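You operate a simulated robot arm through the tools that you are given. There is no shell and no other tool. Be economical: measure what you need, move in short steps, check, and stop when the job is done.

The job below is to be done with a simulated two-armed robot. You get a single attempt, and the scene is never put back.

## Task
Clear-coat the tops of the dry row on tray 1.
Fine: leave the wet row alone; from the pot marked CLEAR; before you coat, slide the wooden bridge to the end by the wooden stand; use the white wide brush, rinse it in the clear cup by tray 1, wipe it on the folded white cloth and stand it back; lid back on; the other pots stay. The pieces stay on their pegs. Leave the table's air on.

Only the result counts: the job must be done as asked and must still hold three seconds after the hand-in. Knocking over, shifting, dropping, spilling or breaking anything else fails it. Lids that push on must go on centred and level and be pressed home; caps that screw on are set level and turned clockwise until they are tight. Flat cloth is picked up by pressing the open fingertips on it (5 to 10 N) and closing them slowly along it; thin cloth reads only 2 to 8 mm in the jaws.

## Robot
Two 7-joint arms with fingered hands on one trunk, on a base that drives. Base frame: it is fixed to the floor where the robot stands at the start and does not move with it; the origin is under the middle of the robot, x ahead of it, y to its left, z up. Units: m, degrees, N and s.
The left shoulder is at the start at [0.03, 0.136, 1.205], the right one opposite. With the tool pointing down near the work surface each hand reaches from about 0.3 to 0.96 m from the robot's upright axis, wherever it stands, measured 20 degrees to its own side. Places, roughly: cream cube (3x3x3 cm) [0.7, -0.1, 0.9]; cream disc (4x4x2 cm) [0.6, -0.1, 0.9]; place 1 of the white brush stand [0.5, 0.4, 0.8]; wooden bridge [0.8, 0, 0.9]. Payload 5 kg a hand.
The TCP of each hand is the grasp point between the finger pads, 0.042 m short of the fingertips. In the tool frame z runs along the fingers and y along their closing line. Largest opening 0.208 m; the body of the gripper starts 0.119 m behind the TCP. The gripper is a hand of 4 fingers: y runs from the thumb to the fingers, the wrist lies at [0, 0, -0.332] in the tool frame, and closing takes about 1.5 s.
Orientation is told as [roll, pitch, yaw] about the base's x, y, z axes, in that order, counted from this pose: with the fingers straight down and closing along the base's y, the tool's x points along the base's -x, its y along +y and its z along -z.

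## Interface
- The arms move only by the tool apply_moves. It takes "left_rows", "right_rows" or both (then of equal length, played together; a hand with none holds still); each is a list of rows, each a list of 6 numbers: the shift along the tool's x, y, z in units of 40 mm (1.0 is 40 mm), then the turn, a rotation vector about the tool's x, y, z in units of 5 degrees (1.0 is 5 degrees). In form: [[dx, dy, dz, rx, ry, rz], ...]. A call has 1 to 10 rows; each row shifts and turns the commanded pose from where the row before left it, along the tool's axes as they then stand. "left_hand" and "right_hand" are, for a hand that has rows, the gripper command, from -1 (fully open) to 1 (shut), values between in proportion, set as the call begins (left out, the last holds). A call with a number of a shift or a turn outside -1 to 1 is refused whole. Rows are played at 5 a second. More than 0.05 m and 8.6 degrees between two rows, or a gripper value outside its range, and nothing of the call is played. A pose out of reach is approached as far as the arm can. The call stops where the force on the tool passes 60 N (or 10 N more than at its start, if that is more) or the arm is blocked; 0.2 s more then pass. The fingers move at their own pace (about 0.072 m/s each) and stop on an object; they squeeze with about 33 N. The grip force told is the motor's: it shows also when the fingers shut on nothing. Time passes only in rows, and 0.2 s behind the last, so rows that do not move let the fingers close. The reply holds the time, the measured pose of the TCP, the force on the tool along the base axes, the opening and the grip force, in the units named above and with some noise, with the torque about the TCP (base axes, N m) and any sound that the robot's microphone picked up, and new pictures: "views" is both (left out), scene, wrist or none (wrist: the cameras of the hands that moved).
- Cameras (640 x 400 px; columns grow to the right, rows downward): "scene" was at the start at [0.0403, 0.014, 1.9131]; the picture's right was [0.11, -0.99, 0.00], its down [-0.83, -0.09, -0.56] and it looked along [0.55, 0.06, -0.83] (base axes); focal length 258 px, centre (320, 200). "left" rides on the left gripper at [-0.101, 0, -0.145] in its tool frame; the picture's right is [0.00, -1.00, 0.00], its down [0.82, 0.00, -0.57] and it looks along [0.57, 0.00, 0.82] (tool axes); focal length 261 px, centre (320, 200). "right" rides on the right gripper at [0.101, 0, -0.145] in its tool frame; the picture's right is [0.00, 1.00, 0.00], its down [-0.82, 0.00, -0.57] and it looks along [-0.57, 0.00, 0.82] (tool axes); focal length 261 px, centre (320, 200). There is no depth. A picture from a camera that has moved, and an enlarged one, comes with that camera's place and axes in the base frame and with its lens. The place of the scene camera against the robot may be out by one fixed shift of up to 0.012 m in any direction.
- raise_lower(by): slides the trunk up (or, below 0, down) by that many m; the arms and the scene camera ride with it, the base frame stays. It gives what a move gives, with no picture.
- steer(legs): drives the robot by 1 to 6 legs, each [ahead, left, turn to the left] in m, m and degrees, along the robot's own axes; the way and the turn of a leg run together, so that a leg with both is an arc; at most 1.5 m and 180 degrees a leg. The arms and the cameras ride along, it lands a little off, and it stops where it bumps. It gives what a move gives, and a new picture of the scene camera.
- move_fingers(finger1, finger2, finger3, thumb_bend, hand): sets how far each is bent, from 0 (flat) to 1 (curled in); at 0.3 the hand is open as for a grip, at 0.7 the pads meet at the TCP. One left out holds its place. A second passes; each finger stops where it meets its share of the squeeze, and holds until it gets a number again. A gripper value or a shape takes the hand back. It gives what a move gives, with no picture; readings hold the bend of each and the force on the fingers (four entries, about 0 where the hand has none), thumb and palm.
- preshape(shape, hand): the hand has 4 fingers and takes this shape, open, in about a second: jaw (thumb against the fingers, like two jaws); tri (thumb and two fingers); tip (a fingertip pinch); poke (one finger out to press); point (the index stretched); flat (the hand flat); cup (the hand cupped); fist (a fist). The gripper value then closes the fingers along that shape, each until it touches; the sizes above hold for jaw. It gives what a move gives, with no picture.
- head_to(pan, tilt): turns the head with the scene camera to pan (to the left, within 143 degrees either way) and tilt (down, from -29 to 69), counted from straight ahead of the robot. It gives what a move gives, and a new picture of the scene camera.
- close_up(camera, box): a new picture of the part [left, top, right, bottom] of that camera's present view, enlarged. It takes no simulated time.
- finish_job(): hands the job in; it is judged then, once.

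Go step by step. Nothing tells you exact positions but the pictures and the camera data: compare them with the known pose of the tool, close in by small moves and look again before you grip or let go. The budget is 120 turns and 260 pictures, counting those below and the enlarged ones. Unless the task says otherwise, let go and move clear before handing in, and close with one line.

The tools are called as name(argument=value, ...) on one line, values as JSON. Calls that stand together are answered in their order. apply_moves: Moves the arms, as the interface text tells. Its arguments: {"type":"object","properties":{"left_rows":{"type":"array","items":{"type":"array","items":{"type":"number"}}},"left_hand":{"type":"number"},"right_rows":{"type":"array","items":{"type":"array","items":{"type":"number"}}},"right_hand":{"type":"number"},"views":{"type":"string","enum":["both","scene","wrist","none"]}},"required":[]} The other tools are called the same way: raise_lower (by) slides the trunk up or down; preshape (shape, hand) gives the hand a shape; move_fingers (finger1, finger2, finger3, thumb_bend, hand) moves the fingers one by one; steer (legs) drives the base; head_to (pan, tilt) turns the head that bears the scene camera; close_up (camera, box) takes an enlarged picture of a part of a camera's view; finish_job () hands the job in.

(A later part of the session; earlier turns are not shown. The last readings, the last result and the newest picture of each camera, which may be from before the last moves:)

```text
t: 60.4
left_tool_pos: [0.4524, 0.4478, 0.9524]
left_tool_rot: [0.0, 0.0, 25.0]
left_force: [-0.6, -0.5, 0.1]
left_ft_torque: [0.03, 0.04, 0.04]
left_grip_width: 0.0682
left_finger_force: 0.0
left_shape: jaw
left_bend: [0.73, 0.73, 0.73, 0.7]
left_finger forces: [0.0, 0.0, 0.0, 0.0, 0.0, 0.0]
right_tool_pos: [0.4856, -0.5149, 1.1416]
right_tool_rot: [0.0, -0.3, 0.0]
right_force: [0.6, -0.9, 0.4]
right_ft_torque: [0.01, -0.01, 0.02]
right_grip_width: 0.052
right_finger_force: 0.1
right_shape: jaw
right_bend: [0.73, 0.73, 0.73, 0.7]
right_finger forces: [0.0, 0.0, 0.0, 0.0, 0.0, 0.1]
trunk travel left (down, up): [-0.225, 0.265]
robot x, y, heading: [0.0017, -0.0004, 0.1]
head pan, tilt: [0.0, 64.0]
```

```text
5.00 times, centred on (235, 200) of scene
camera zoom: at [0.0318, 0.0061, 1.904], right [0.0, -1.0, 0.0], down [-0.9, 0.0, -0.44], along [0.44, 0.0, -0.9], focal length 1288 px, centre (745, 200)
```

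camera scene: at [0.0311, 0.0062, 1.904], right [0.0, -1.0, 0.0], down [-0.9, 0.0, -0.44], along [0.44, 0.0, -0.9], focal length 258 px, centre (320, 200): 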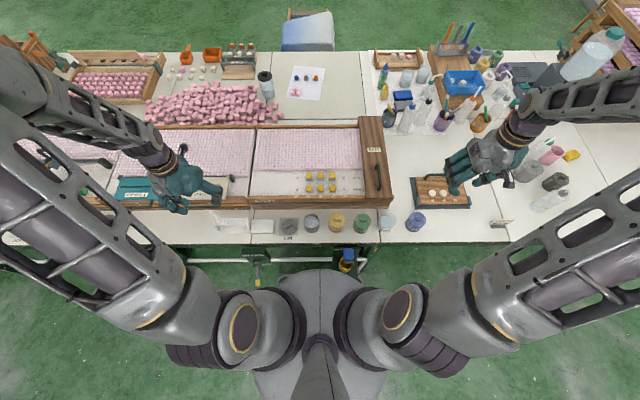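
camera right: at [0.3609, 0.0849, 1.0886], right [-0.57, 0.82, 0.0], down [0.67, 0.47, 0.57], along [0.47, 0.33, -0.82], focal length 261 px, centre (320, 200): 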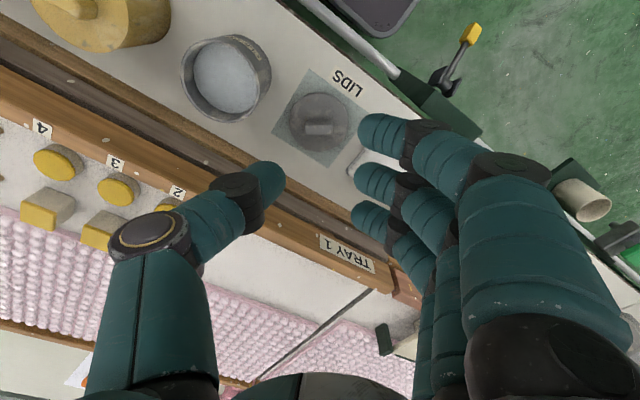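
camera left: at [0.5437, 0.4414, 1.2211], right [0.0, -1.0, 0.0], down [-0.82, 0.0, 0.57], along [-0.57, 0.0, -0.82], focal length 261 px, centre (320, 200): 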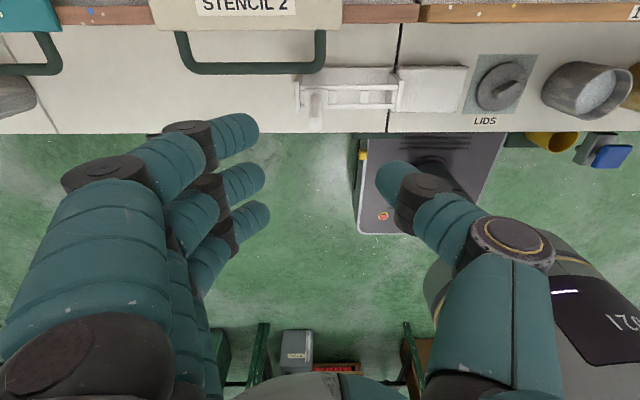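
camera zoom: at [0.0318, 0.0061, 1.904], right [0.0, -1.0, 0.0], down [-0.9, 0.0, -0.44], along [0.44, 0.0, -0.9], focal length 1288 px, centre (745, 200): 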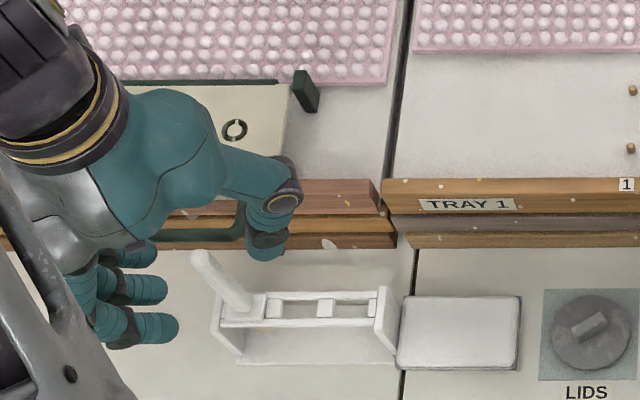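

The handle top is right at the grasp point and the thumb clears the stencil handle. Descending 45 mm, then closing.

apply_moves(left_rows=[[0, 0, 0.4, 0, 0, 0], [0, 0, 0.4, 0, 0, 0], [0, 0, 0.35, 0, 0, 0]], views="none")

close_up(camera="left", box=[160, 60, 480, 260])

apply_moves(left_rows=[[0, 0, 0, 0, 0, 0], [0, 0, 0, 0, 0, 0], [0, 0, 0, 0, 0, 0], [0, 0, 0, 0, 0, 0], [0, 0, 0, 0, 0, 0], [0, 0, 0, 0, 0, 0]], left_hand=1, views="none")

close_up(camera="left", box=[160, 60, 480, 260])

```text
t: 61.2
left_tool_pos: [0.4498, 0.4468, 0.9053]
left_tool_rot: [0.1, -0.1, 24.9]
left_force: [-0.3, 0.4, -0.6]
left_ft_torque: [0.0, 0.03, 0.0]
left_grip_width: 0.0683
left_finger_force: 0.0
left_shape: jaw
left_bend: [0.73, 0.73, 0.73, 0.7]
left_finger forces: [0.0, 0.0, 0.1, 0.0, 0.0, 0.0]
right_tool_pos: [0.4889, -0.5153, 1.142]
right_tool_rot: [0.1, -0.2, 0.0]
right_force: [0.1, 0.3, 0.0]
right_ft_torque: [-0.04, 0.04, -0.01]
right_grip_width: 0.0516
right_finger_force: 0.0
right_shape: jaw
right_bend: [0.73, 0.73, 0.73, 0.7]
right_finger forces: [0.0, 0.0, 0.0, 0.1, 0.0, 0.0]
trunk travel left (down, up): [-0.225, 0.265]
robot x, y, heading: [0.0004, -0.0034, 0.1]
head pan, tilt: [0.0, 64.0]
```

```text
2.00 times, centred on (320, 160) of left
camera zoom: at [0.5421, 0.4905, 1.0502], right [0.43, -0.9, 0.0], down [-0.74, -0.35, 0.57], along [-0.52, -0.24, -0.82], focal length 521 px, centre (320, 280)
```

zoom: 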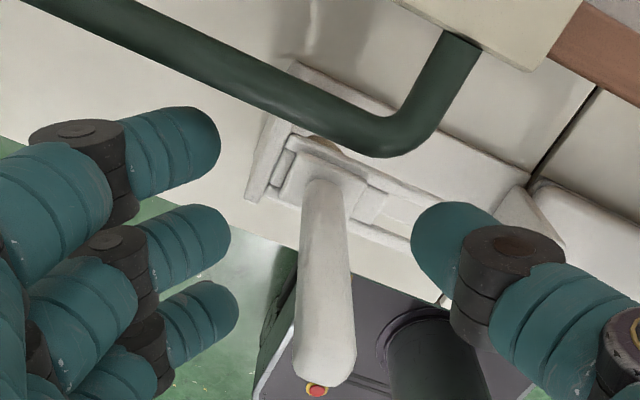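

```text
t: 62.6
left_tool_pos: [0.4502, 0.4475, 0.9071]
left_tool_rot: [0.0, 0.1, 25.0]
left_force: [-2.2, 2.4, 5.0]
left_ft_torque: [0.14, 0.08, 0.02]
left_grip_width: 0.002
left_finger_force: 32.5
left_shape: jaw
left_bend: [0.7, 0.71, 0.7, 0.71]
left_finger forces: [4.4, 19.1, 0.0, 0.0, 22.0, 0.0]
right_tool_pos: [0.4873, -0.5145, 1.1417]
right_tool_rot: [0.0, -0.1, -0.1]
right_force: [-0.4, -0.2, 0.1]
right_ft_torque: [0.0, 0.0, 0.0]
right_grip_width: 0.0519
right_finger_force: 0.1
right_shape: jaw
right_bend: [0.73, 0.73, 0.73, 0.7]
right_finger forces: [0.0, 0.0, 0.0, 0.0, 0.0, 0.1]
trunk travel left (down, up): [-0.225, 0.265]
robot x, y, heading: [0.0017, 0.0002, -0.0]
head pan, tilt: [0.0, 64.0]
```

```text
2.00 times, centred on (320, 160) of left
camera zoom: at [0.5412, 0.4903, 1.0511], right [0.43, -0.9, 0.0], down [-0.74, -0.35, 0.57], along [-0.52, -0.24, -0.82], focal length 521 px, centre (320, 280)
```

zoom: 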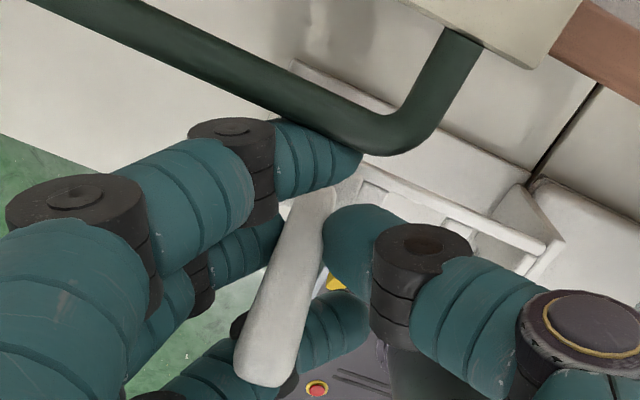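

The handle tilted, and the index fingertip sits beside/below the stencil bar (z≈0.868), so lifting could snag. I'll open and regrip 25 mm higher, above the bar.

apply_moves(left_rows=[[0, 0, 0, 0, 0, 0], [0, 0, 0, 0, 0, 0], [0, 0, 0, 0, 0, 0], [0, 0, 0, 0, 0, 0], [0, 0, -0.3, 0, 0, 0], [0, 0, -0.3, 0, 0, 0]], left_hand=0.35, views="none")

close_up(camera="left", box=[160, 60, 480, 260])

close_up(camera="scene", box=[200, 190, 270, 240])

```text
t: 64.0
left_tool_pos: [0.45, 0.448, 0.931]
left_tool_rot: [0.0, 0.0, 25.0]
left_force: [-0.6, 1.1, 0.0]
left_ft_torque: [-0.01, -0.02, 0.03]
left_grip_width: 0.0669
left_finger_force: 0.0
left_shape: jaw
left_bend: [0.73, 0.73, 0.73, 0.7]
left_finger forces: [0.0, 0.0, 0.1, 0.1, 0.0, 0.1]
right_tool_pos: [0.4872, -0.5151, 1.1419]
right_tool_rot: [0.1, -0.2, 0.0]
right_force: [0.1, -1.1, 0.5]
right_ft_torque: [0.03, -0.03, -0.01]
right_grip_width: 0.0518
right_finger_force: 0.1
right_shape: jaw
right_bend: [0.73, 0.73, 0.73, 0.7]
right_finger forces: [0.1, 0.0, 0.0, 0.1, 0.0, 0.0]
trunk travel left (down, up): [-0.225, 0.265]
robot x, y, heading: [0.0011, -0.0005, -0.3]
head pan, tilt: [0.0, 64.0]
```

```text
2.00 times, centred on (320, 160) of left
camera zoom: at [0.5424, 0.4909, 1.0755], right [0.43, -0.9, 0.0], down [-0.74, -0.35, 0.57], along [-0.52, -0.24, -0.82], focal length 521 px, centre (320, 280)
```

zoom: 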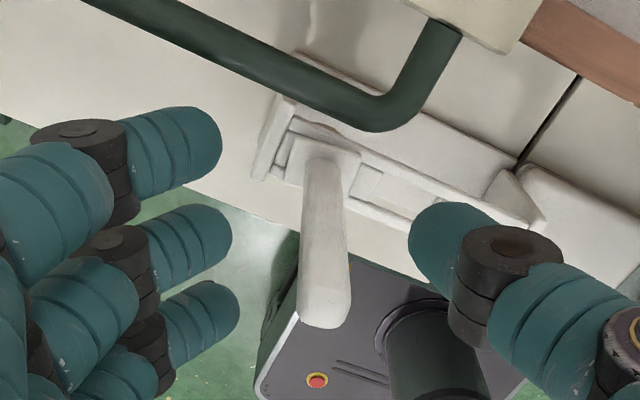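

```text
8.00 times, centred on (235, 215) of scene
camera zoom: at [0.0317, 0.0058, 1.904], right [0.0, -1.0, 0.0], down [-0.9, 0.0, -0.44], along [0.44, 0.0, -0.9], focal length 2061 px, centre (1000, 80)
```

zoom: 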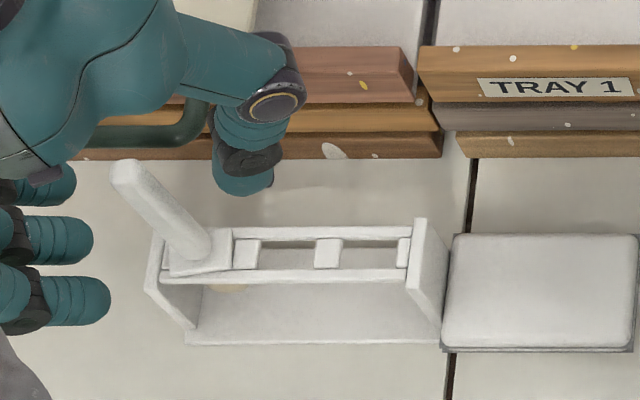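

apply_moves(left_rows=[[0, 0, 0, 0, 0, 0], [0, 0, 0, 0, 0, 0], [0, 0, 0, 0, 0, 0], [0, 0, 0, 0, 0, 0]], left_hand=0.75, views="none")

close_up(camera="left", box=[160, 60, 480, 260])

apply_moves(left_rows=[[0, 0, 0, 0, 0, 0], [0, 0, 0, 0, 0, 0], [0, 0, 0, 0, 0, 0], [0, 0, 0, 0, 0, 0]], left_hand=1, views="none")

close_up(camera="left", box=[160, 60, 480, 260])

```text
t: 65.0
left_tool_pos: [0.4504, 0.4483, 0.931]
left_tool_rot: [0.0, 0.0, 24.8]
left_force: [-0.5, 1.0, -0.2]
left_ft_torque: [0.01, 0.0, 0.01]
left_grip_width: 0.0265
left_finger_force: 0.0
left_shape: jaw
left_bend: [0.72, 0.72, 0.72, 0.7]
left_finger forces: [0.0, 0.1, 0.1, 0.0, 0.1, 0.1]
right_tool_pos: [0.488, -0.515, 1.1425]
right_tool_rot: [0.0, -0.1, 0.0]
right_force: [0.1, 0.1, -0.1]
right_ft_torque: [0.01, -0.01, -0.04]
right_grip_width: 0.0518
right_finger_force: 0.0
right_shape: jaw
right_bend: [0.73, 0.73, 0.73, 0.7]
right_finger forces: [0.1, 0.1, 0.0, 0.0, 0.0, 0.0]
trunk travel left (down, up): [-0.225, 0.265]
robot x, y, heading: [-0.003, -0.0051, -0.3]
head pan, tilt: [0.0, 64.0]
```

```text
2.00 times, centred on (320, 160) of left
camera zoom: at [0.5425, 0.4912, 1.0752], right [0.43, -0.9, 0.0], down [-0.74, -0.35, 0.57], along [-0.52, -0.24, -0.82], focal length 521 px, centre (320, 280)
```

zoom: 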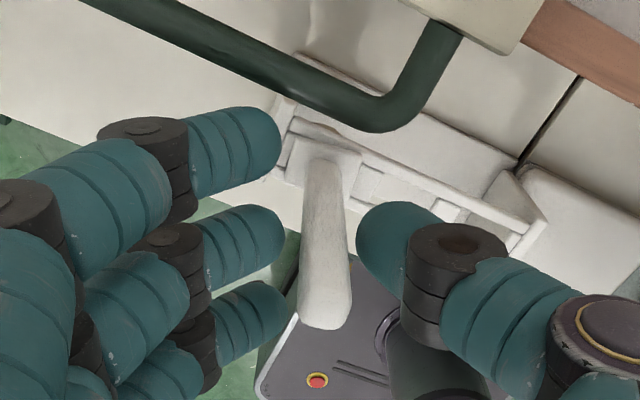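

```text
t: 66.0
left_tool_pos: [0.4493, 0.4473, 0.9305]
left_tool_rot: [0.0, 0.0, 25.0]
left_force: [-7.7, 1.9, 4.9]
left_ft_torque: [0.25, 0.36, 0.02]
left_grip_width: 0.0015
left_finger_force: 33.1
left_shape: jaw
left_bend: [0.7, 0.71, 0.7, 0.71]
left_finger forces: [9.0, 19.9, 0.1, 0.1, 20.8, 0.0]
right_tool_pos: [0.4855, -0.5166, 1.1427]
right_tool_rot: [-0.1, -0.3, 0.0]
right_force: [-0.6, -0.3, -0.1]
right_ft_torque: [0.0, -0.04, -0.03]
right_grip_width: 0.0518
right_finger_force: 0.0
right_shape: jaw
right_bend: [0.73, 0.73, 0.73, 0.7]
right_finger forces: [0.0, 0.0, 0.0, 0.1, 0.0, 0.0]
trunk travel left (down, up): [-0.225, 0.265]
robot x, y, heading: [0.001, -0.0027, -0.1]
head pan, tilt: [0.0, 64.0]
```

```text
2.00 times, centred on (320, 160) of left
camera zoom: at [0.5412, 0.4914, 1.0755], right [0.43, -0.9, 0.0], down [-0.74, -0.35, 0.57], along [-0.52, -0.24, -0.82], focal length 521 px, centre (320, 280)
```

zoom: 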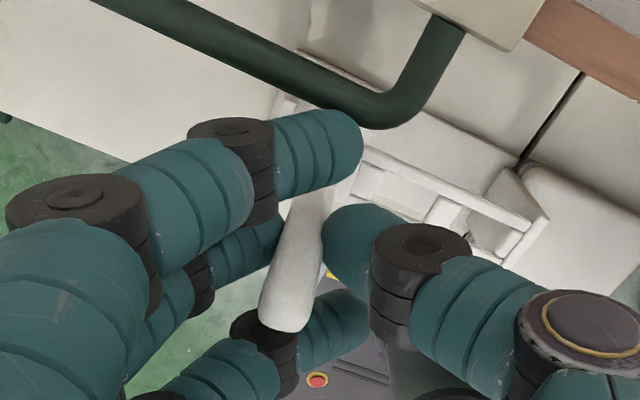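

The outer fingers close past the handle and tilt it, so this jaw grip is poor for a thin upright handle. I'll open, rise, and try the "tri" shape.

apply_moves(left_rows=[[0, 0, 0, 0, 0, 0], [0, 0, 0, 0, 0, 0], [0, 0, 0, 0, 0, 0], [0, 0, 0, 0, 0, 0], [0, 0, -0.8, 0, 0, 0], [0, 0, -0.8, 0, 0, 0]], left_hand=0.35, views="none")

preshape(hand="left", shape="tri")

apply_moves(left_rows=[[0, 0, 0, 0, 0, 0], [0, 0, 0, 0, 0, 0], [0, 0, 0, 0, 0, 0], [0, 0, 0, 0, 0, 0], [0, 0, 0, 0, 0, 0], [0, 0, 0, 0, 0, 0]], left_hand=0.6, views="wrist")

close_up(camera="left", box=[160, 60, 480, 260])

```text
t: 67.4
left_tool_pos: [0.4536, 0.4461, 0.9976]
left_tool_rot: [0.0, 0.0, 25.0]
left_force: [0.0, -0.4, 0.0]
left_ft_torque: [0.0, -0.11, -0.01]
left_grip_width: 0.0671
left_finger_force: 0.1
left_shape: jaw
left_bend: [0.73, 0.73, 0.73, 0.7]
left_finger forces: [0.0, 0.0, 0.0, 0.0, 0.0, 0.1]
right_tool_pos: [0.4864, -0.5152, 1.1424]
right_tool_rot: [0.0, -0.2, -0.1]
right_force: [-0.3, -0.7, -0.1]
right_ft_torque: [0.01, -0.03, 0.02]
right_grip_width: 0.0519
right_finger_force: 0.1
right_shape: jaw
right_bend: [0.73, 0.73, 0.73, 0.7]
right_finger forces: [0.2, 0.0, 0.1, 0.0, 0.1, 0.1]
trunk travel left (down, up): [-0.225, 0.265]
robot x, y, heading: [0.0008, -0.0016, -0.1]
head pan, tilt: [0.0, 64.0]
```

```text
t: 68.3
left_tool_pos: [0.4547, 0.4475, 0.9968]
left_tool_rot: [0.0, 0.0, 24.9]
left_force: [-0.1, 1.0, 0.1]
left_ft_torque: [-0.01, -0.03, 0.01]
left_grip_width: 0.2082
left_finger_force: 0.1
left_shape: tri
left_bend: [0.3, 0.3, 0.06, 0.3]
left_finger forces: [0.0, 0.1, 0.1, 0.1, 0.0, 0.1]
right_tool_pos: [0.4866, -0.5157, 1.1417]
right_tool_rot: [0.0, -0.2, 0.0]
right_force: [-0.4, 0.9, 0.2]
right_ft_torque: [0.01, -0.01, -0.01]
right_grip_width: 0.0519
right_finger_force: 0.1
right_shape: jaw
right_bend: [0.73, 0.73, 0.73, 0.7]
right_finger forces: [0.0, 0.1, 0.0, 0.0, 0.0, 0.1]
trunk travel left (down, up): [-0.225, 0.265]
robot x, y, heading: [-0.0003, 0.0005, 0.0]
head pan, tilt: [0.0, 64.0]
```

```text
t: 69.7
left_tool_pos: [0.4531, 0.4464, 0.9963]
left_tool_rot: [-0.1, -0.1, 24.9]
left_force: [-0.3, 0.6, 0.5]
left_ft_torque: [-0.01, -0.02, -0.01]
left_grip_width: 0.0422
left_finger_force: 0.0
left_shape: tri
left_bend: [0.73, 0.73, 0.06, 0.7]
left_finger forces: [0.0, 0.1, 0.0, 0.0, 0.0, 0.0]
right_tool_pos: [0.4868, -0.5159, 1.1426]
right_tool_rot: [0.0, -0.2, 0.0]
right_force: [0.3, 0.1, -0.2]
right_ft_torque: [-0.02, 0.02, 0.01]
right_grip_width: 0.0518
right_finger_force: 0.1
right_shape: jaw
right_bend: [0.73, 0.73, 0.73, 0.7]
right_finger forces: [0.1, 0.0, 0.1, 0.0, 0.1, 0.0]
trunk travel left (down, up): [-0.225, 0.265]
robot x, y, heading: [0.0009, 0.0031, -0.0]
head pan, tilt: [0.0, 64.0]
camera left: at [0.545, 0.4899, 1.1413], right [0.43, -0.9, 0.0], down [-0.74, -0.35, 0.57], along [-0.52, -0.24, -0.82], focal length 261 px, centre (320, 200)
```

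left: 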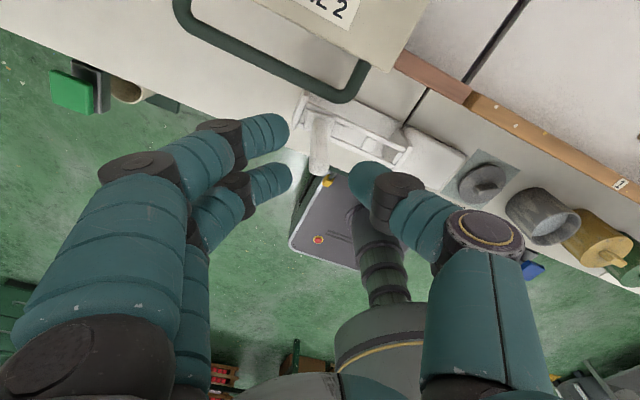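

```text
2.00 times, centred on (320, 160) of left
camera zoom: at [0.545, 0.4899, 1.1413], right [0.43, -0.9, 0.0], down [-0.74, -0.35, 0.57], along [-0.52, -0.24, -0.82], focal length 521 px, centre (320, 280)
```

zoom: 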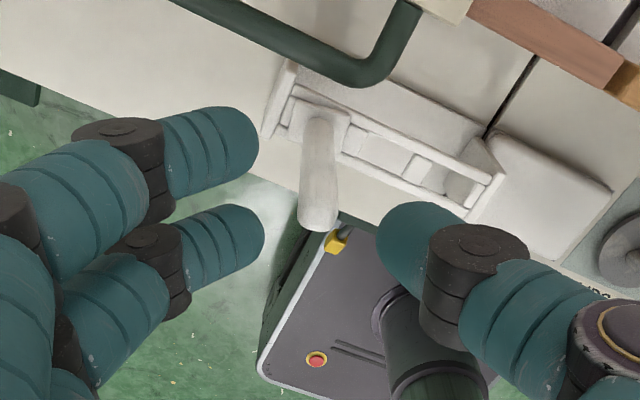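

In both shapes the pinch actually happens between thumb and middle finger, about 7 mm toward the fingers' side, and the index was reaching the stencil handle. I'll try setting the fingers individually, with thumb and middle finger only, up here in free air.

preshape(hand="left", shape="tip")

apply_moves(left_rows=[[0, 0, 0, 0, 0, 0], [0, 0, 0, 0, 0, 0], [0, 0, 0, 0, 0, 0], [0, 0, 0, 0, 0, 0], [0, 0, 0, 0, 0, 0], [0, 0, 0, 0, 0, 0]], left_hand=0.6, views="wrist")

```text
t: 70.6
left_tool_pos: [0.4529, 0.4473, 0.9967]
left_tool_rot: [0.0, 0.0, 24.9]
left_force: [0.7, 0.0, 0.0]
left_ft_torque: [-0.02, -0.01, 0.0]
left_grip_width: 0.2082
left_finger_force: 0.0
left_shape: tip
left_bend: [0.06, 0.3, 0.06, 0.3]
left_finger forces: [0.1, 0.0, 0.0, 0.1, 0.1, 0.0]
right_tool_pos: [0.4878, -0.515, 1.1421]
right_tool_rot: [0.0, -0.2, -0.1]
right_force: [1.0, 0.6, 0.1]
right_ft_torque: [0.03, 0.06, -0.02]
right_grip_width: 0.0521
right_finger_force: 0.1
right_shape: jaw
right_bend: [0.73, 0.73, 0.73, 0.7]
right_finger forces: [0.1, 0.1, 0.1, 0.0, 0.0, 0.0]
trunk travel left (down, up): [-0.225, 0.265]
robot x, y, heading: [-0.0009, -0.0014, 0.1]
head pan, tilt: [0.0, 64.0]
```

```text
t: 72.0
left_tool_pos: [0.4544, 0.4471, 0.9978]
left_tool_rot: [0.0, 0.0, 24.9]
left_force: [0.5, 0.4, -0.2]
left_ft_torque: [-0.02, 0.03, 0.01]
left_grip_width: 0.042
left_finger_force: 0.0
left_shape: tip
left_bend: [0.06, 0.73, 0.06, 0.7]
left_finger forces: [0.0, 0.1, 0.0, 0.0, 0.0, 0.0]
right_tool_pos: [0.4875, -0.5144, 1.1423]
right_tool_rot: [0.1, -0.2, 0.1]
right_force: [0.3, -0.2, 0.6]
right_ft_torque: [-0.03, -0.02, -0.03]
right_grip_width: 0.0521
right_finger_force: 0.0
right_shape: jaw
right_bend: [0.73, 0.73, 0.73, 0.7]
right_finger forces: [0.0, 0.0, 0.0, 0.0, 0.1, 0.0]
trunk travel left (down, up): [-0.225, 0.265]
robot x, y, heading: [0.0014, -0.0001, -0.1]
head pan, tilt: [0.0, 64.0]
camera left: at [0.545, 0.4899, 1.1413], right [0.43, -0.9, 0.0], down [-0.74, -0.35, 0.57], along [-0.52, -0.24, -0.82], focal length 261 px, centre (320, 200)
```

left: 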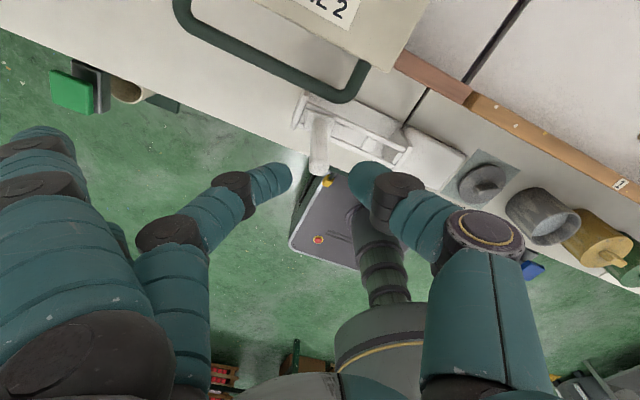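

"tip" uses just thumb and middle finger, centred on the handle, which suits this. Descending to a contact height around z≈0.90 and closing.

apply_moves(left_rows=[[0.08, 0.0, 0.6, 0, 0, 0], [0, 0, 0.7, 0, 0, 0], [0, 0, 0.6, 0, 0, 0]], views="none")

close_up(camera="left", box=[160, 60, 480, 260])

apply_moves(left_rows=[[0, 0, 0, 0, 0, 0], [0, 0, 0, 0, 0, 0], [0, 0, 0, 0, 0, 0], [0, 0, 0, 0, 0, 0], [0, 0, 0, 0, 0, 0], [0, 0, 0, 0, 0, 0]], left_hand=1, views="none")

close_up(camera="left", box=[160, 60, 480, 260])

```text
t: 72.8
left_tool_pos: [0.4502, 0.4446, 0.9206]
left_tool_rot: [-0.1, 0.0, 25.0]
left_force: [0.6, 1.0, 0.2]
left_ft_torque: [-0.05, 0.03, -0.02]
left_grip_width: 0.0422
left_finger_force: 0.0
left_shape: tip
left_bend: [0.05, 0.73, 0.05, 0.7]
left_finger forces: [0.0, 0.1, 0.0, 0.0, 0.0, 0.1]
right_tool_pos: [0.4882, -0.5146, 1.1418]
right_tool_rot: [0.0, -0.2, 0.0]
right_force: [0.1, 0.4, 0.7]
right_ft_torque: [-0.09, 0.07, -0.02]
right_grip_width: 0.0517
right_finger_force: 0.1
right_shape: jaw
right_bend: [0.73, 0.73, 0.73, 0.7]
right_finger forces: [0.0, 0.1, 0.0, 0.1, 0.1, 0.1]
trunk travel left (down, up): [-0.225, 0.265]
robot x, y, heading: [-0.0032, 0.0024, -0.1]
head pan, tilt: [0.0, 64.0]
```

```text
2.00 times, centred on (320, 160) of left
camera zoom: at [0.5412, 0.488, 1.0645], right [0.43, -0.9, 0.0], down [-0.74, -0.35, 0.57], along [-0.52, -0.24, -0.82], focal length 521 px, centre (320, 280)
```

zoom: 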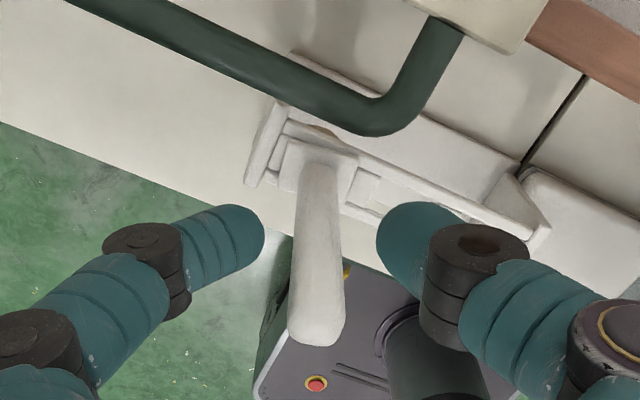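

```text
t: 74.2
left_tool_pos: [0.4491, 0.444, 0.9196]
left_tool_rot: [-0.1, 0.0, 24.8]
left_force: [-0.2, 0.3, -4.4]
left_ft_torque: [0.07, 0.01, -0.21]
left_grip_width: 0.0125
left_finger_force: 33.2
left_shape: tip
left_bend: [0.28, 0.71, 0.28, 0.7]
left_finger forces: [0.1, 28.9, 0.0, 0.1, 28.5, 0.0]
right_tool_pos: [0.4872, -0.5154, 1.1423]
right_tool_rot: [0.0, -0.2, 0.0]
right_force: [-0.2, -0.6, -0.4]
right_ft_torque: [-0.01, -0.01, -0.03]
right_grip_width: 0.052
right_finger_force: 0.0
right_shape: jaw
right_bend: [0.73, 0.73, 0.73, 0.7]
right_finger forces: [0.0, 0.0, 0.0, 0.0, 0.0, 0.1]
trunk travel left (down, up): [-0.225, 0.265]
robot x, y, heading: [-0.0021, 0.0007, 0.1]
head pan, tilt: [0.0, 64.0]
```

```text
2.00 times, centred on (320, 160) of left
camera zoom: at [0.5405, 0.4875, 1.0648], right [0.43, -0.9, 0.0], down [-0.74, -0.35, 0.57], along [-0.52, -0.24, -0.82], focal length 521 px, centre (320, 280)
```

zoom: 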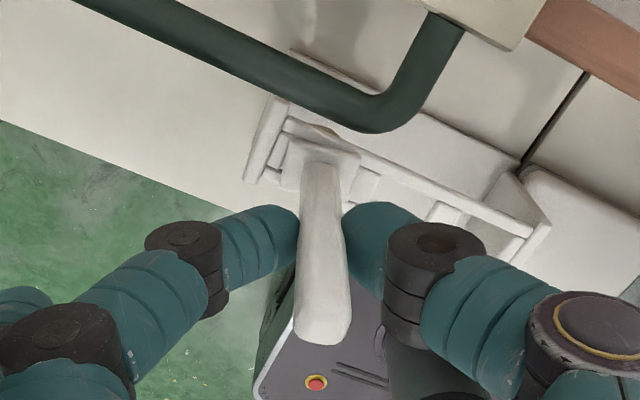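

A clean, upright two-finger pinch at 29 N. Lifting the brush straight up and checking it.

apply_moves(left_rows=[[0, 0, -0.3, 0, 0, 0], [0, 0, -0.5, 0, 0, 0], [0, 0, -0.7, 0, 0, 0], [0, 0, -0.8, 0, 0, 0]], views="none")

close_up(camera="left", box=[160, 60, 480, 260])

close_up(camera="scene", box=[180, 160, 300, 240])

```text
t: 75.2
left_tool_pos: [0.4473, 0.4454, 1.0117]
left_tool_rot: [0.0, -0.1, 25.0]
left_force: [-1.1, 0.5, -0.1]
left_ft_torque: [0.02, -0.09, 0.01]
left_grip_width: 0.0124
left_finger_force: 32.6
left_shape: tip
left_bend: [0.28, 0.71, 0.28, 0.7]
left_finger forces: [0.0, 27.9, 0.1, 0.0, 28.0, 0.1]
right_tool_pos: [0.4862, -0.5161, 1.141]
right_tool_rot: [0.1, -0.3, 0.0]
right_force: [-0.6, -0.3, -0.3]
right_ft_torque: [0.1, -0.08, 0.02]
right_grip_width: 0.0517
right_finger_force: 0.1
right_shape: jaw
right_bend: [0.73, 0.73, 0.73, 0.7]
right_finger forces: [0.0, 0.0, 0.0, 0.0, 0.0, 0.0]
trunk travel left (down, up): [-0.225, 0.265]
robot x, y, heading: [-0.0013, -0.0034, 0.1]
head pan, tilt: [0.0, 64.0]
```

```text
2.00 times, centred on (320, 160) of left
camera zoom: at [0.5392, 0.4886, 1.157], right [0.43, -0.9, 0.0], down [-0.74, -0.35, 0.57], along [-0.52, -0.24, -0.82], focal length 521 px, centre (320, 280)
```

zoom: 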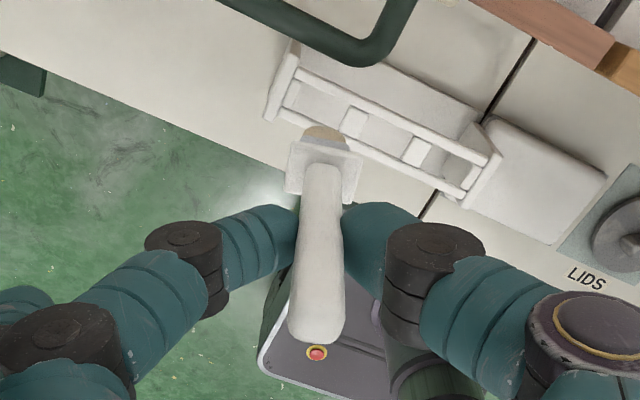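

```text
5.00 times, centred on (240, 200) of scene
camera zoom: at [0.0305, 0.0048, 1.904], right [0.0, -1.0, 0.0], down [-0.9, 0.0, -0.44], along [0.44, 0.0, -0.9], focal length 1288 px, centre (720, 200)
```

zoom: 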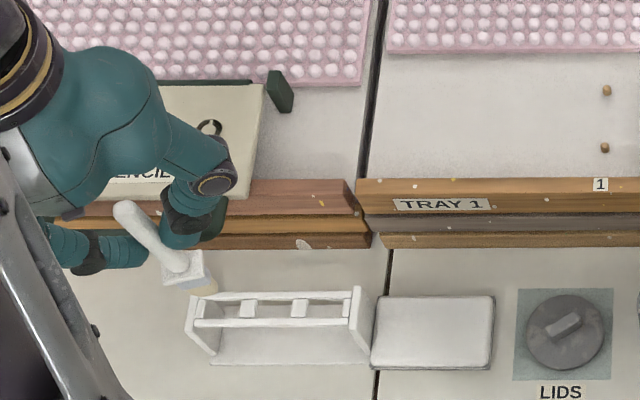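

The brush is held nearly vertical, with its bristle tip about 0.133 m below the TCP. Next I'll carry it over to the CLEAR pot at (0.446, 0.040).

apply_moves(left_rows=[[0.427, -0.915, -0.06, 0, 0, 0], [0.427, -0.915, -0.06, 0, 0, 0], [0.427, -0.915, -0.06, 0, 0, 0], [0.427, -0.915, -0.06, 0, 0, 0], [0.427, -0.915, -0.06, 0, 0, 0], [0.427, -0.915, -0.06, 0, 0, 0], [0.427, -0.915, -0.06, 0, 0, 0], [0.427, -0.915, -0.06, 0, 0, 0], [0.427, -0.915, -0.06, 0, 0, 0], [0.427, -0.915, -0.06, 0, 0, 0]])

close_up(camera="left", box=[160, 40, 480, 240])

close_up(camera="scene", box=[260, 170, 380, 250])

```text
t: 77.4
left_tool_pos: [0.4463, 0.0423, 1.0325]
left_tool_rot: [0.1, 0.0, 25.0]
left_force: [-0.5, -0.9, -0.4]
left_ft_torque: [0.1, 0.0, -0.01]
left_grip_width: 0.0126
left_finger_force: 33.4
left_shape: tip
left_bend: [0.28, 0.71, 0.28, 0.7]
left_finger forces: [0.1, 28.0, 0.0, 0.0, 28.0, 0.1]
right_tool_pos: [0.4865, -0.5171, 1.1417]
right_tool_rot: [0.0, -0.2, 0.1]
right_force: [-0.2, -1.0, -0.1]
right_ft_torque: [0.15, -0.1, 0.01]
right_grip_width: 0.052
right_finger_force: 0.1
right_shape: jaw
right_bend: [0.73, 0.73, 0.73, 0.7]
right_finger forces: [0.1, 0.1, 0.1, 0.0, 0.1, 0.0]
trunk travel left (down, up): [-0.225, 0.265]
robot x, y, heading: [0.0001, 0.002, 0.1]
head pan, tilt: [0.0, 64.0]
camera scene: at [0.0311, 0.0035, 1.904], right [0.0, -1.0, 0.0], down [-0.9, 0.0, -0.44], along [0.44, 0.0, -0.9], focal length 258 px, centre (320, 200)
camera left: at [0.5383, 0.0849, 1.1774], right [0.43, -0.9, 0.0], down [-0.74, -0.35, 0.57], along [-0.52, -0.24, -0.82], focal length 261 px, centre (320, 200)
```

scene: 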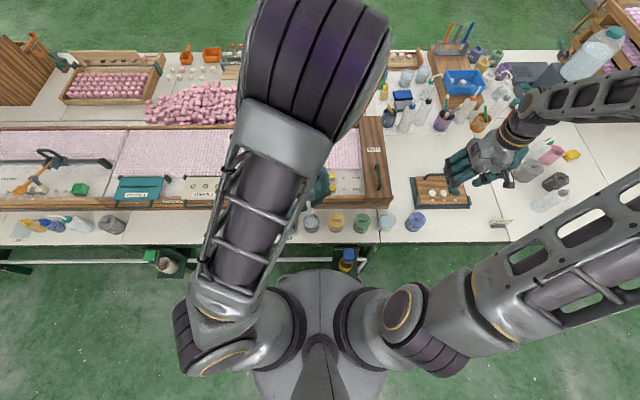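
left: 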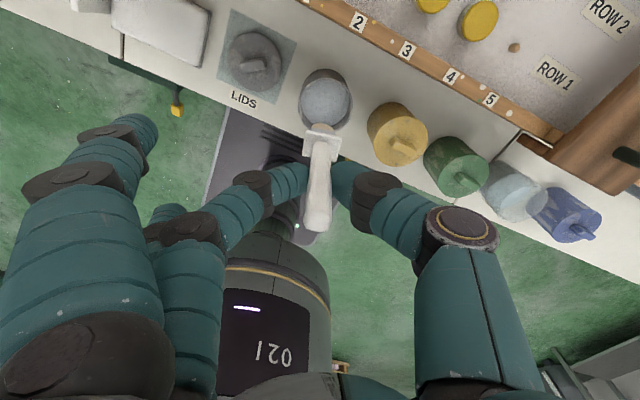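

```text
2.00 times, centred on (320, 140) of left
camera zoom: at [0.5383, 0.0849, 1.1774], right [0.43, -0.9, 0.0], down [-0.74, -0.35, 0.57], along [-0.52, -0.24, -0.82], focal length 521 px, centre (320, 320)
```

zoom: 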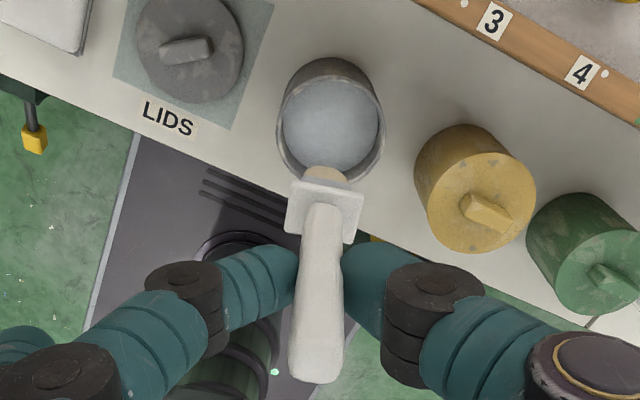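

```text
5.00 times, centred on (320, 210) of scene
camera zoom: at [0.0311, 0.0035, 1.904], right [0.0, -1.0, 0.0], down [-0.9, 0.0, -0.44], along [0.44, 0.0, -0.9], focal length 1288 px, centre (320, 150)
```

zoom: 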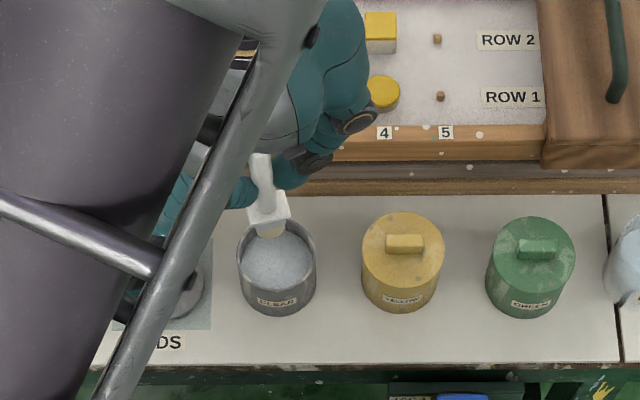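

Cross-checking both wrist cameras puts the pot rim at z≈0.815 and its centre at about (0.453, 0.038). I'll align and lower to just above the liquid.

apply_moves(left_rows=[[-0.11, -0.16, 0, 0, 0, 0], [0, 0, 0.7, 0, 0, 0], [0, 0, 0.7, 0, 0, 0], [0, 0, 0.4, 0, 0, 0]], views="none")

close_up(camera="left", box=[200, 20, 440, 170])

close_up(camera="scene", box=[280, 190, 350, 240])

```text
t: 78.4
left_tool_pos: [0.4562, 0.038, 0.96]
left_tool_rot: [-0.1, 0.0, 25.0]
left_force: [-0.9, -0.6, -0.4]
left_ft_torque: [-0.02, 0.05, -0.02]
left_grip_width: 0.0124
left_finger_force: 32.8
left_shape: tip
left_bend: [0.28, 0.71, 0.28, 0.7]
left_finger forces: [0.1, 28.0, 0.0, 0.1, 28.0, 0.1]
right_tool_pos: [0.4877, -0.5144, 1.1418]
right_tool_rot: [0.1, -0.2, 0.0]
right_force: [0.5, 0.5, -0.4]
right_ft_torque: [0.01, 0.04, 0.02]
right_grip_width: 0.0523
right_finger_force: 0.0
right_shape: jaw
right_bend: [0.73, 0.73, 0.73, 0.7]
right_finger forces: [0.0, 0.0, 0.0, 0.1, 0.0, 0.0]
trunk travel left (down, up): [-0.225, 0.265]
robot x, y, heading: [0.0028, -0.001, 0.0]
head pan, tilt: [0.0, 64.0]
```

```text
2.67 times, centred on (320, 95) of left
camera zoom: at [0.5473, 0.082, 1.105], right [0.43, -0.9, 0.0], down [-0.74, -0.35, 0.57], along [-0.52, -0.24, -0.82], focal length 695 px, centre (320, 480)
```

zoom: 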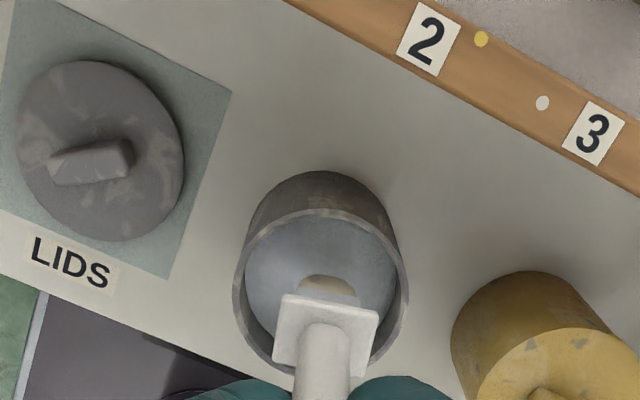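

```text
8.00 times, centred on (315, 215) of scene
camera zoom: at [0.0324, 0.0061, 1.904], right [0.0, -1.0, 0.0], down [-0.9, 0.0, -0.44], along [0.44, 0.0, -0.9], focal length 2061 px, centre (360, 80)
```

zoom: 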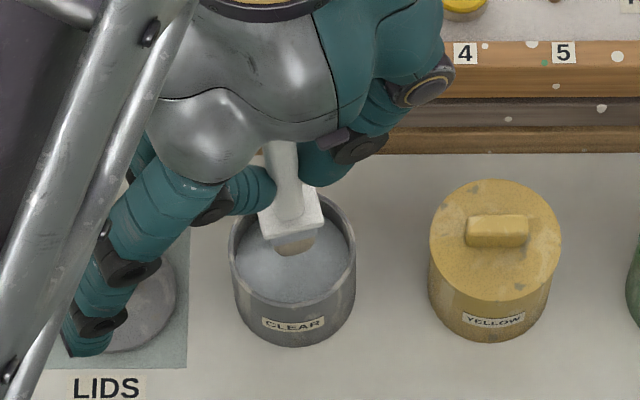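

The brush is centred over the liquid. Dipping about 30 mm, pausing, then lifting with a short drip pause inside the rim.

apply_moves(left_rows=[[0, 0, 0.3, 0, 0, 0], [0, 0, 0.3, 0, 0, 0], [0, 0, 0.15, 0, 0, 0], [0, 0, 0, 0, 0, 0], [0, 0, 0, 0, 0, 0]], views="none")

close_up(camera="left", box=[200, 20, 440, 170])

close_up(camera="scene", box=[280, 190, 350, 240])

```text
t: 79.6
left_tool_pos: [0.4553, 0.0371, 0.9329]
left_tool_rot: [0.1, 0.0, 25.0]
left_force: [-0.4, -0.6, -0.7]
left_ft_torque: [0.01, -0.04, 0.0]
left_grip_width: 0.0123
left_finger_force: 32.6
left_shape: tip
left_bend: [0.28, 0.71, 0.28, 0.7]
left_finger forces: [0.0, 28.1, 0.0, 0.1, 28.0, 0.0]
right_tool_pos: [0.4879, -0.5155, 1.1416]
right_tool_rot: [0.0, -0.2, 0.0]
right_force: [-0.6, -0.2, 0.8]
right_ft_torque: [0.02, 0.02, 0.03]
right_grip_width: 0.0519
right_finger_force: 0.0
right_shape: jaw
right_bend: [0.73, 0.73, 0.73, 0.7]
right_finger forces: [0.0, 0.1, 0.0, 0.1, 0.1, 0.0]
trunk travel left (down, up): [-0.225, 0.265]
robot x, y, heading: [-0.0027, -0.0034, -0.1]
head pan, tilt: [0.0, 64.0]
```

```text
2.67 times, centred on (320, 95) of left
camera zoom: at [0.5463, 0.0809, 1.0772], right [0.43, -0.9, 0.0], down [-0.74, -0.35, 0.57], along [-0.52, -0.24, -0.82], focal length 695 px, centre (320, 480)
```

zoom: 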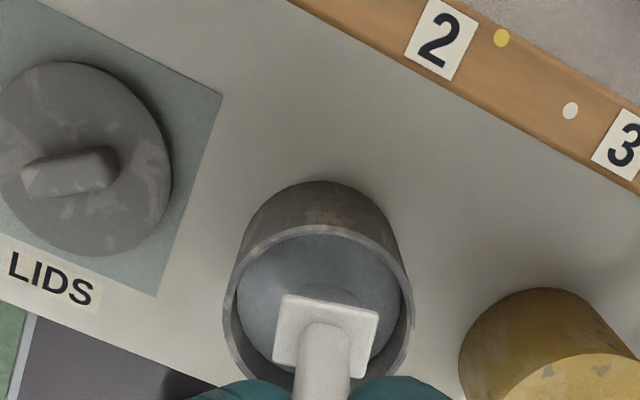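

```text
8.00 times, centred on (315, 215) of scene
camera zoom: at [0.0319, 0.0057, 1.904], right [0.0, -1.0, 0.0], down [-0.9, 0.0, -0.44], along [0.44, 0.0, -0.9], focal length 2061 px, centre (360, 80)
```

zoom: 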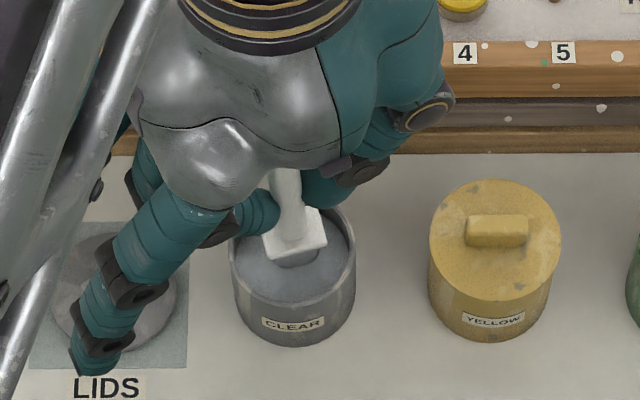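

The bristles are in the liquid. I'll lift out with a drip pause, go up, then route around the wet discs (via the empty peg‑1 column) to the cube row.

apply_moves(left_rows=[[0, 0, -0.4, 0, 0, 0], [0, 0, -0.4, 0, 0, 0], [0, 0, 0, 0, 0, 0], [0, 0, 0, 0, 0, 0], [0, 0, 0, 0, 0, 0], [0, 0, 0, 0, 0, 0], [0, 0, 0, 0, 0, 0], [0, 0, 0, 0, 0, 0], [0, 0, 0, 0, 0, 0]], views="none")

apply_moves(left_rows=[[0, 0, -0.9, 0, 0, 0], [0, 0, -0.9, 0, 0, 0], [0, 0, -0.9, 0, 0, 0], [0, 0, -0.9, 0, 0, 0], [-0.41, 0.89, 0, 0, 0, 0], [-0.41, 0.89, 0, 0, 0, 0]], views="none")

apply_moves(left_rows=[[-0.75, -0.35, 0, 0, 0, 0], [-0.75, -0.35, 0, 0, 0, 0], [-0.75, -0.35, 0, 0, 0, 0], [-0.75, -0.35, 0, 0, 0, 0], [-0.75, -0.35, 0, 0, 0, 0], [-0.75, -0.35, 0, 0, 0, 0]])

close_up(camera="left", box=[240, 20, 480, 170])

```text
t: 81.6
left_tool_pos: [0.4557, 0.0371, 0.9638]
left_tool_rot: [0.0, 0.0, 25.0]
left_force: [0.0, 0.8, 0.3]
left_ft_torque: [-0.01, 0.01, 0.0]
left_grip_width: 0.0126
left_finger_force: 32.6
left_shape: tip
left_bend: [0.28, 0.71, 0.28, 0.7]
left_finger forces: [0.1, 28.1, 0.1, 0.0, 28.0, 0.0]
right_tool_pos: [0.4874, -0.5157, 1.1434]
right_tool_rot: [0.0, -0.2, -0.1]
right_force: [0.3, 0.1, 0.3]
right_ft_torque: [-0.03, 0.0, -0.02]
right_grip_width: 0.052
right_finger_force: 0.0
right_shape: jaw
right_bend: [0.73, 0.73, 0.73, 0.7]
right_finger forces: [0.1, 0.0, 0.1, 0.0, 0.1, 0.0]
trunk travel left (down, up): [-0.225, 0.265]
robot x, y, heading: [-0.001, -0.0022, 0.3]
head pan, tilt: [0.0, 64.0]
```

```text
t: 83.0
left_tool_pos: [0.4511, 0.1186, 1.1091]
left_tool_rot: [0.0, 0.1, 24.9]
left_force: [0.4, 0.3, -0.6]
left_ft_torque: [-0.09, -0.04, -0.02]
left_grip_width: 0.0123
left_finger_force: 32.7
left_shape: tip
left_bend: [0.28, 0.71, 0.28, 0.7]
left_finger forces: [0.0, 28.2, 0.0, 0.0, 28.1, 0.0]
right_tool_pos: [0.4859, -0.5151, 1.1422]
right_tool_rot: [0.0, -0.3, -0.1]
right_force: [0.3, 1.3, 0.3]
right_ft_torque: [-0.05, -0.03, -0.01]
right_grip_width: 0.0519
right_finger_force: 0.0
right_shape: jaw
right_bend: [0.73, 0.73, 0.73, 0.7]
right_finger forces: [0.1, 0.0, 0.1, 0.1, 0.1, 0.0]
trunk travel left (down, up): [-0.225, 0.265]
robot x, y, heading: [-0.0022, 0.0006, -0.0]
head pan, tilt: [0.0, 64.0]
```

```text
t: 84.4
left_tool_pos: [0.6539, 0.1167, 1.1079]
left_tool_rot: [0.1, 0.1, 24.9]
left_force: [1.6, 1.0, -0.8]
left_ft_torque: [-0.05, 0.09, -0.02]
left_grip_width: 0.0127
left_finger_force: 32.7
left_shape: tip
left_bend: [0.28, 0.71, 0.28, 0.7]
left_finger forces: [0.0, 28.1, 0.1, 0.0, 28.2, 0.0]
right_tool_pos: [0.4883, -0.5146, 1.1414]
right_tool_rot: [0.0, -0.3, -0.1]
right_force: [0.8, 0.3, -0.1]
right_ft_torque: [-0.02, 0.08, -0.02]
right_grip_width: 0.0518
right_finger_force: 0.1
right_shape: jaw
right_bend: [0.73, 0.73, 0.73, 0.7]
right_finger forces: [0.0, 0.0, 0.1, 0.0, 0.0, 0.0]
trunk travel left (down, up): [-0.225, 0.265]
robot x, y, heading: [-0.001, 0.0014, 0.1]
head pan, tilt: [0.0, 64.0]
camera scene: at [0.0341, 0.006, 1.9039], right [0.0, -1.0, 0.0], down [-0.9, 0.0, -0.44], along [0.44, 0.0, -0.9], focal length 258 px, centre (320, 200)
camera left: at [0.747, 0.161, 1.2523], right [0.43, -0.9, 0.0], down [-0.74, -0.35, 0.57], along [-0.52, -0.24, -0.82], focal length 261 px, centre (320, 200)
```

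scene: 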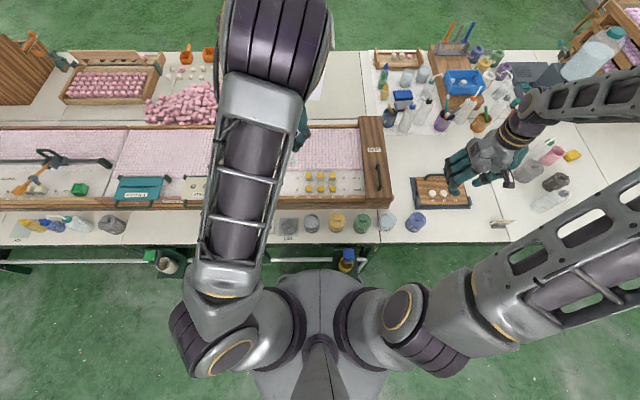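
left: 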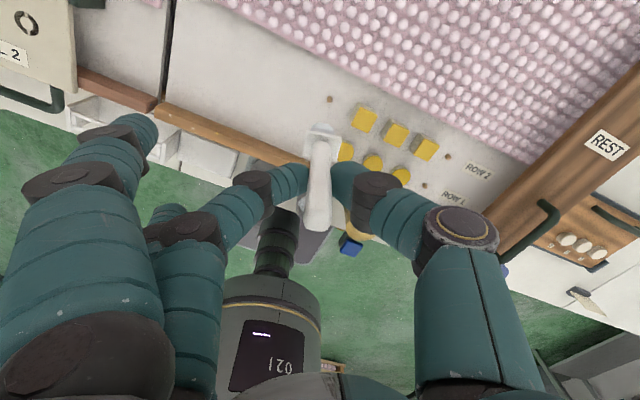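

```text
2.67 times, centred on (360, 95) of left
camera zoom: at [0.747, 0.161, 1.2523], right [0.43, -0.9, 0.0], down [-0.74, -0.35, 0.57], along [-0.52, -0.24, -0.82], focal length 695 px, centre (213, 480)
```

zoom: 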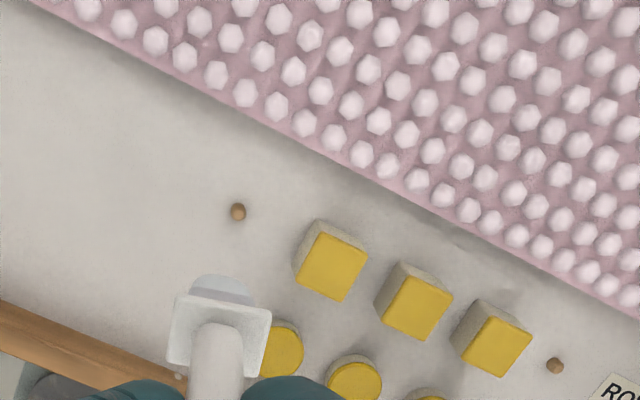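

The cubes' tops are at x≈0.664, y≈0.050, −0.004, −0.059, z≈0.876. I'll turn the hand back to yaw 0 so the brush squares up with the cubes, and come over cube 2.

apply_moves(left_rows=[[0, 0, 0, 0, 0, 1], [0, 0, 0, 0, 0, 1], [0, 0, 0, 0, 0, 1], [0, 0, 0, 0, 0, 1], [0, 0, 0, 0, 0, 1], [-0.28, -0.8, 0.7, 0, 0, 0], [0, -0.8, 0.6, 0, 0, 0]], views="none")

close_up(camera="left", box=[220, 20, 460, 170])

close_up(camera="scene", box=[280, 150, 360, 210])

```text
t: 86.0
left_tool_pos: [0.6646, 0.0539, 1.0562]
left_tool_rot: [0.1, -0.2, 0.0]
left_force: [-0.5, 0.1, 0.3]
left_ft_torque: [0.0, 0.0, -0.02]
left_grip_width: 0.0127
left_finger_force: 33.3
left_shape: tip
left_bend: [0.28, 0.71, 0.28, 0.7]
left_finger forces: [0.0, 28.2, 0.0, 0.0, 28.0, 0.0]
right_tool_pos: [0.4866, -0.5146, 1.1417]
right_tool_rot: [0.0, -0.2, 0.1]
right_force: [0.0, -0.2, 0.2]
right_ft_torque: [0.06, -0.03, -0.04]
right_grip_width: 0.0517
right_finger_force: 0.0
right_shape: jaw
right_bend: [0.73, 0.73, 0.73, 0.7]
right_finger forces: [0.1, 0.0, 0.0, 0.0, 0.0, 0.0]
trunk travel left (down, up): [-0.225, 0.265]
robot x, y, heading: [0.0015, -0.002, -0.0]
head pan, tilt: [0.0, 64.0]
```

```text
2.67 times, centred on (340, 95) of left
camera zoom: at [0.766, 0.0542, 1.2015], right [0.0, -1.0, 0.0], down [-0.82, 0.0, 0.57], along [-0.57, 0.0, -0.82], focal length 695 px, centre (267, 480)
```

zoom: 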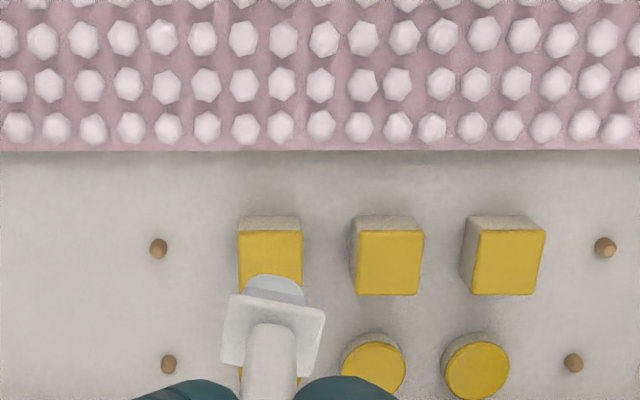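

```text
6.67 times, centred on (320, 180) of scene
camera zoom: at [0.0311, 0.0053, 1.904], right [0.0, -1.0, 0.0], down [-0.9, 0.0, -0.44], along [0.44, 0.0, -0.9], focal length 1718 px, centre (320, 333)
```

zoom: 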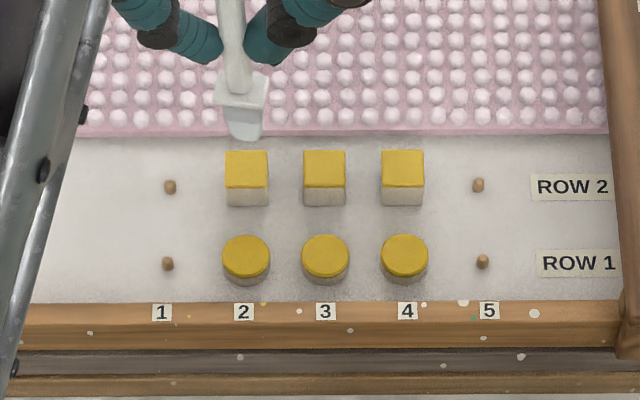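

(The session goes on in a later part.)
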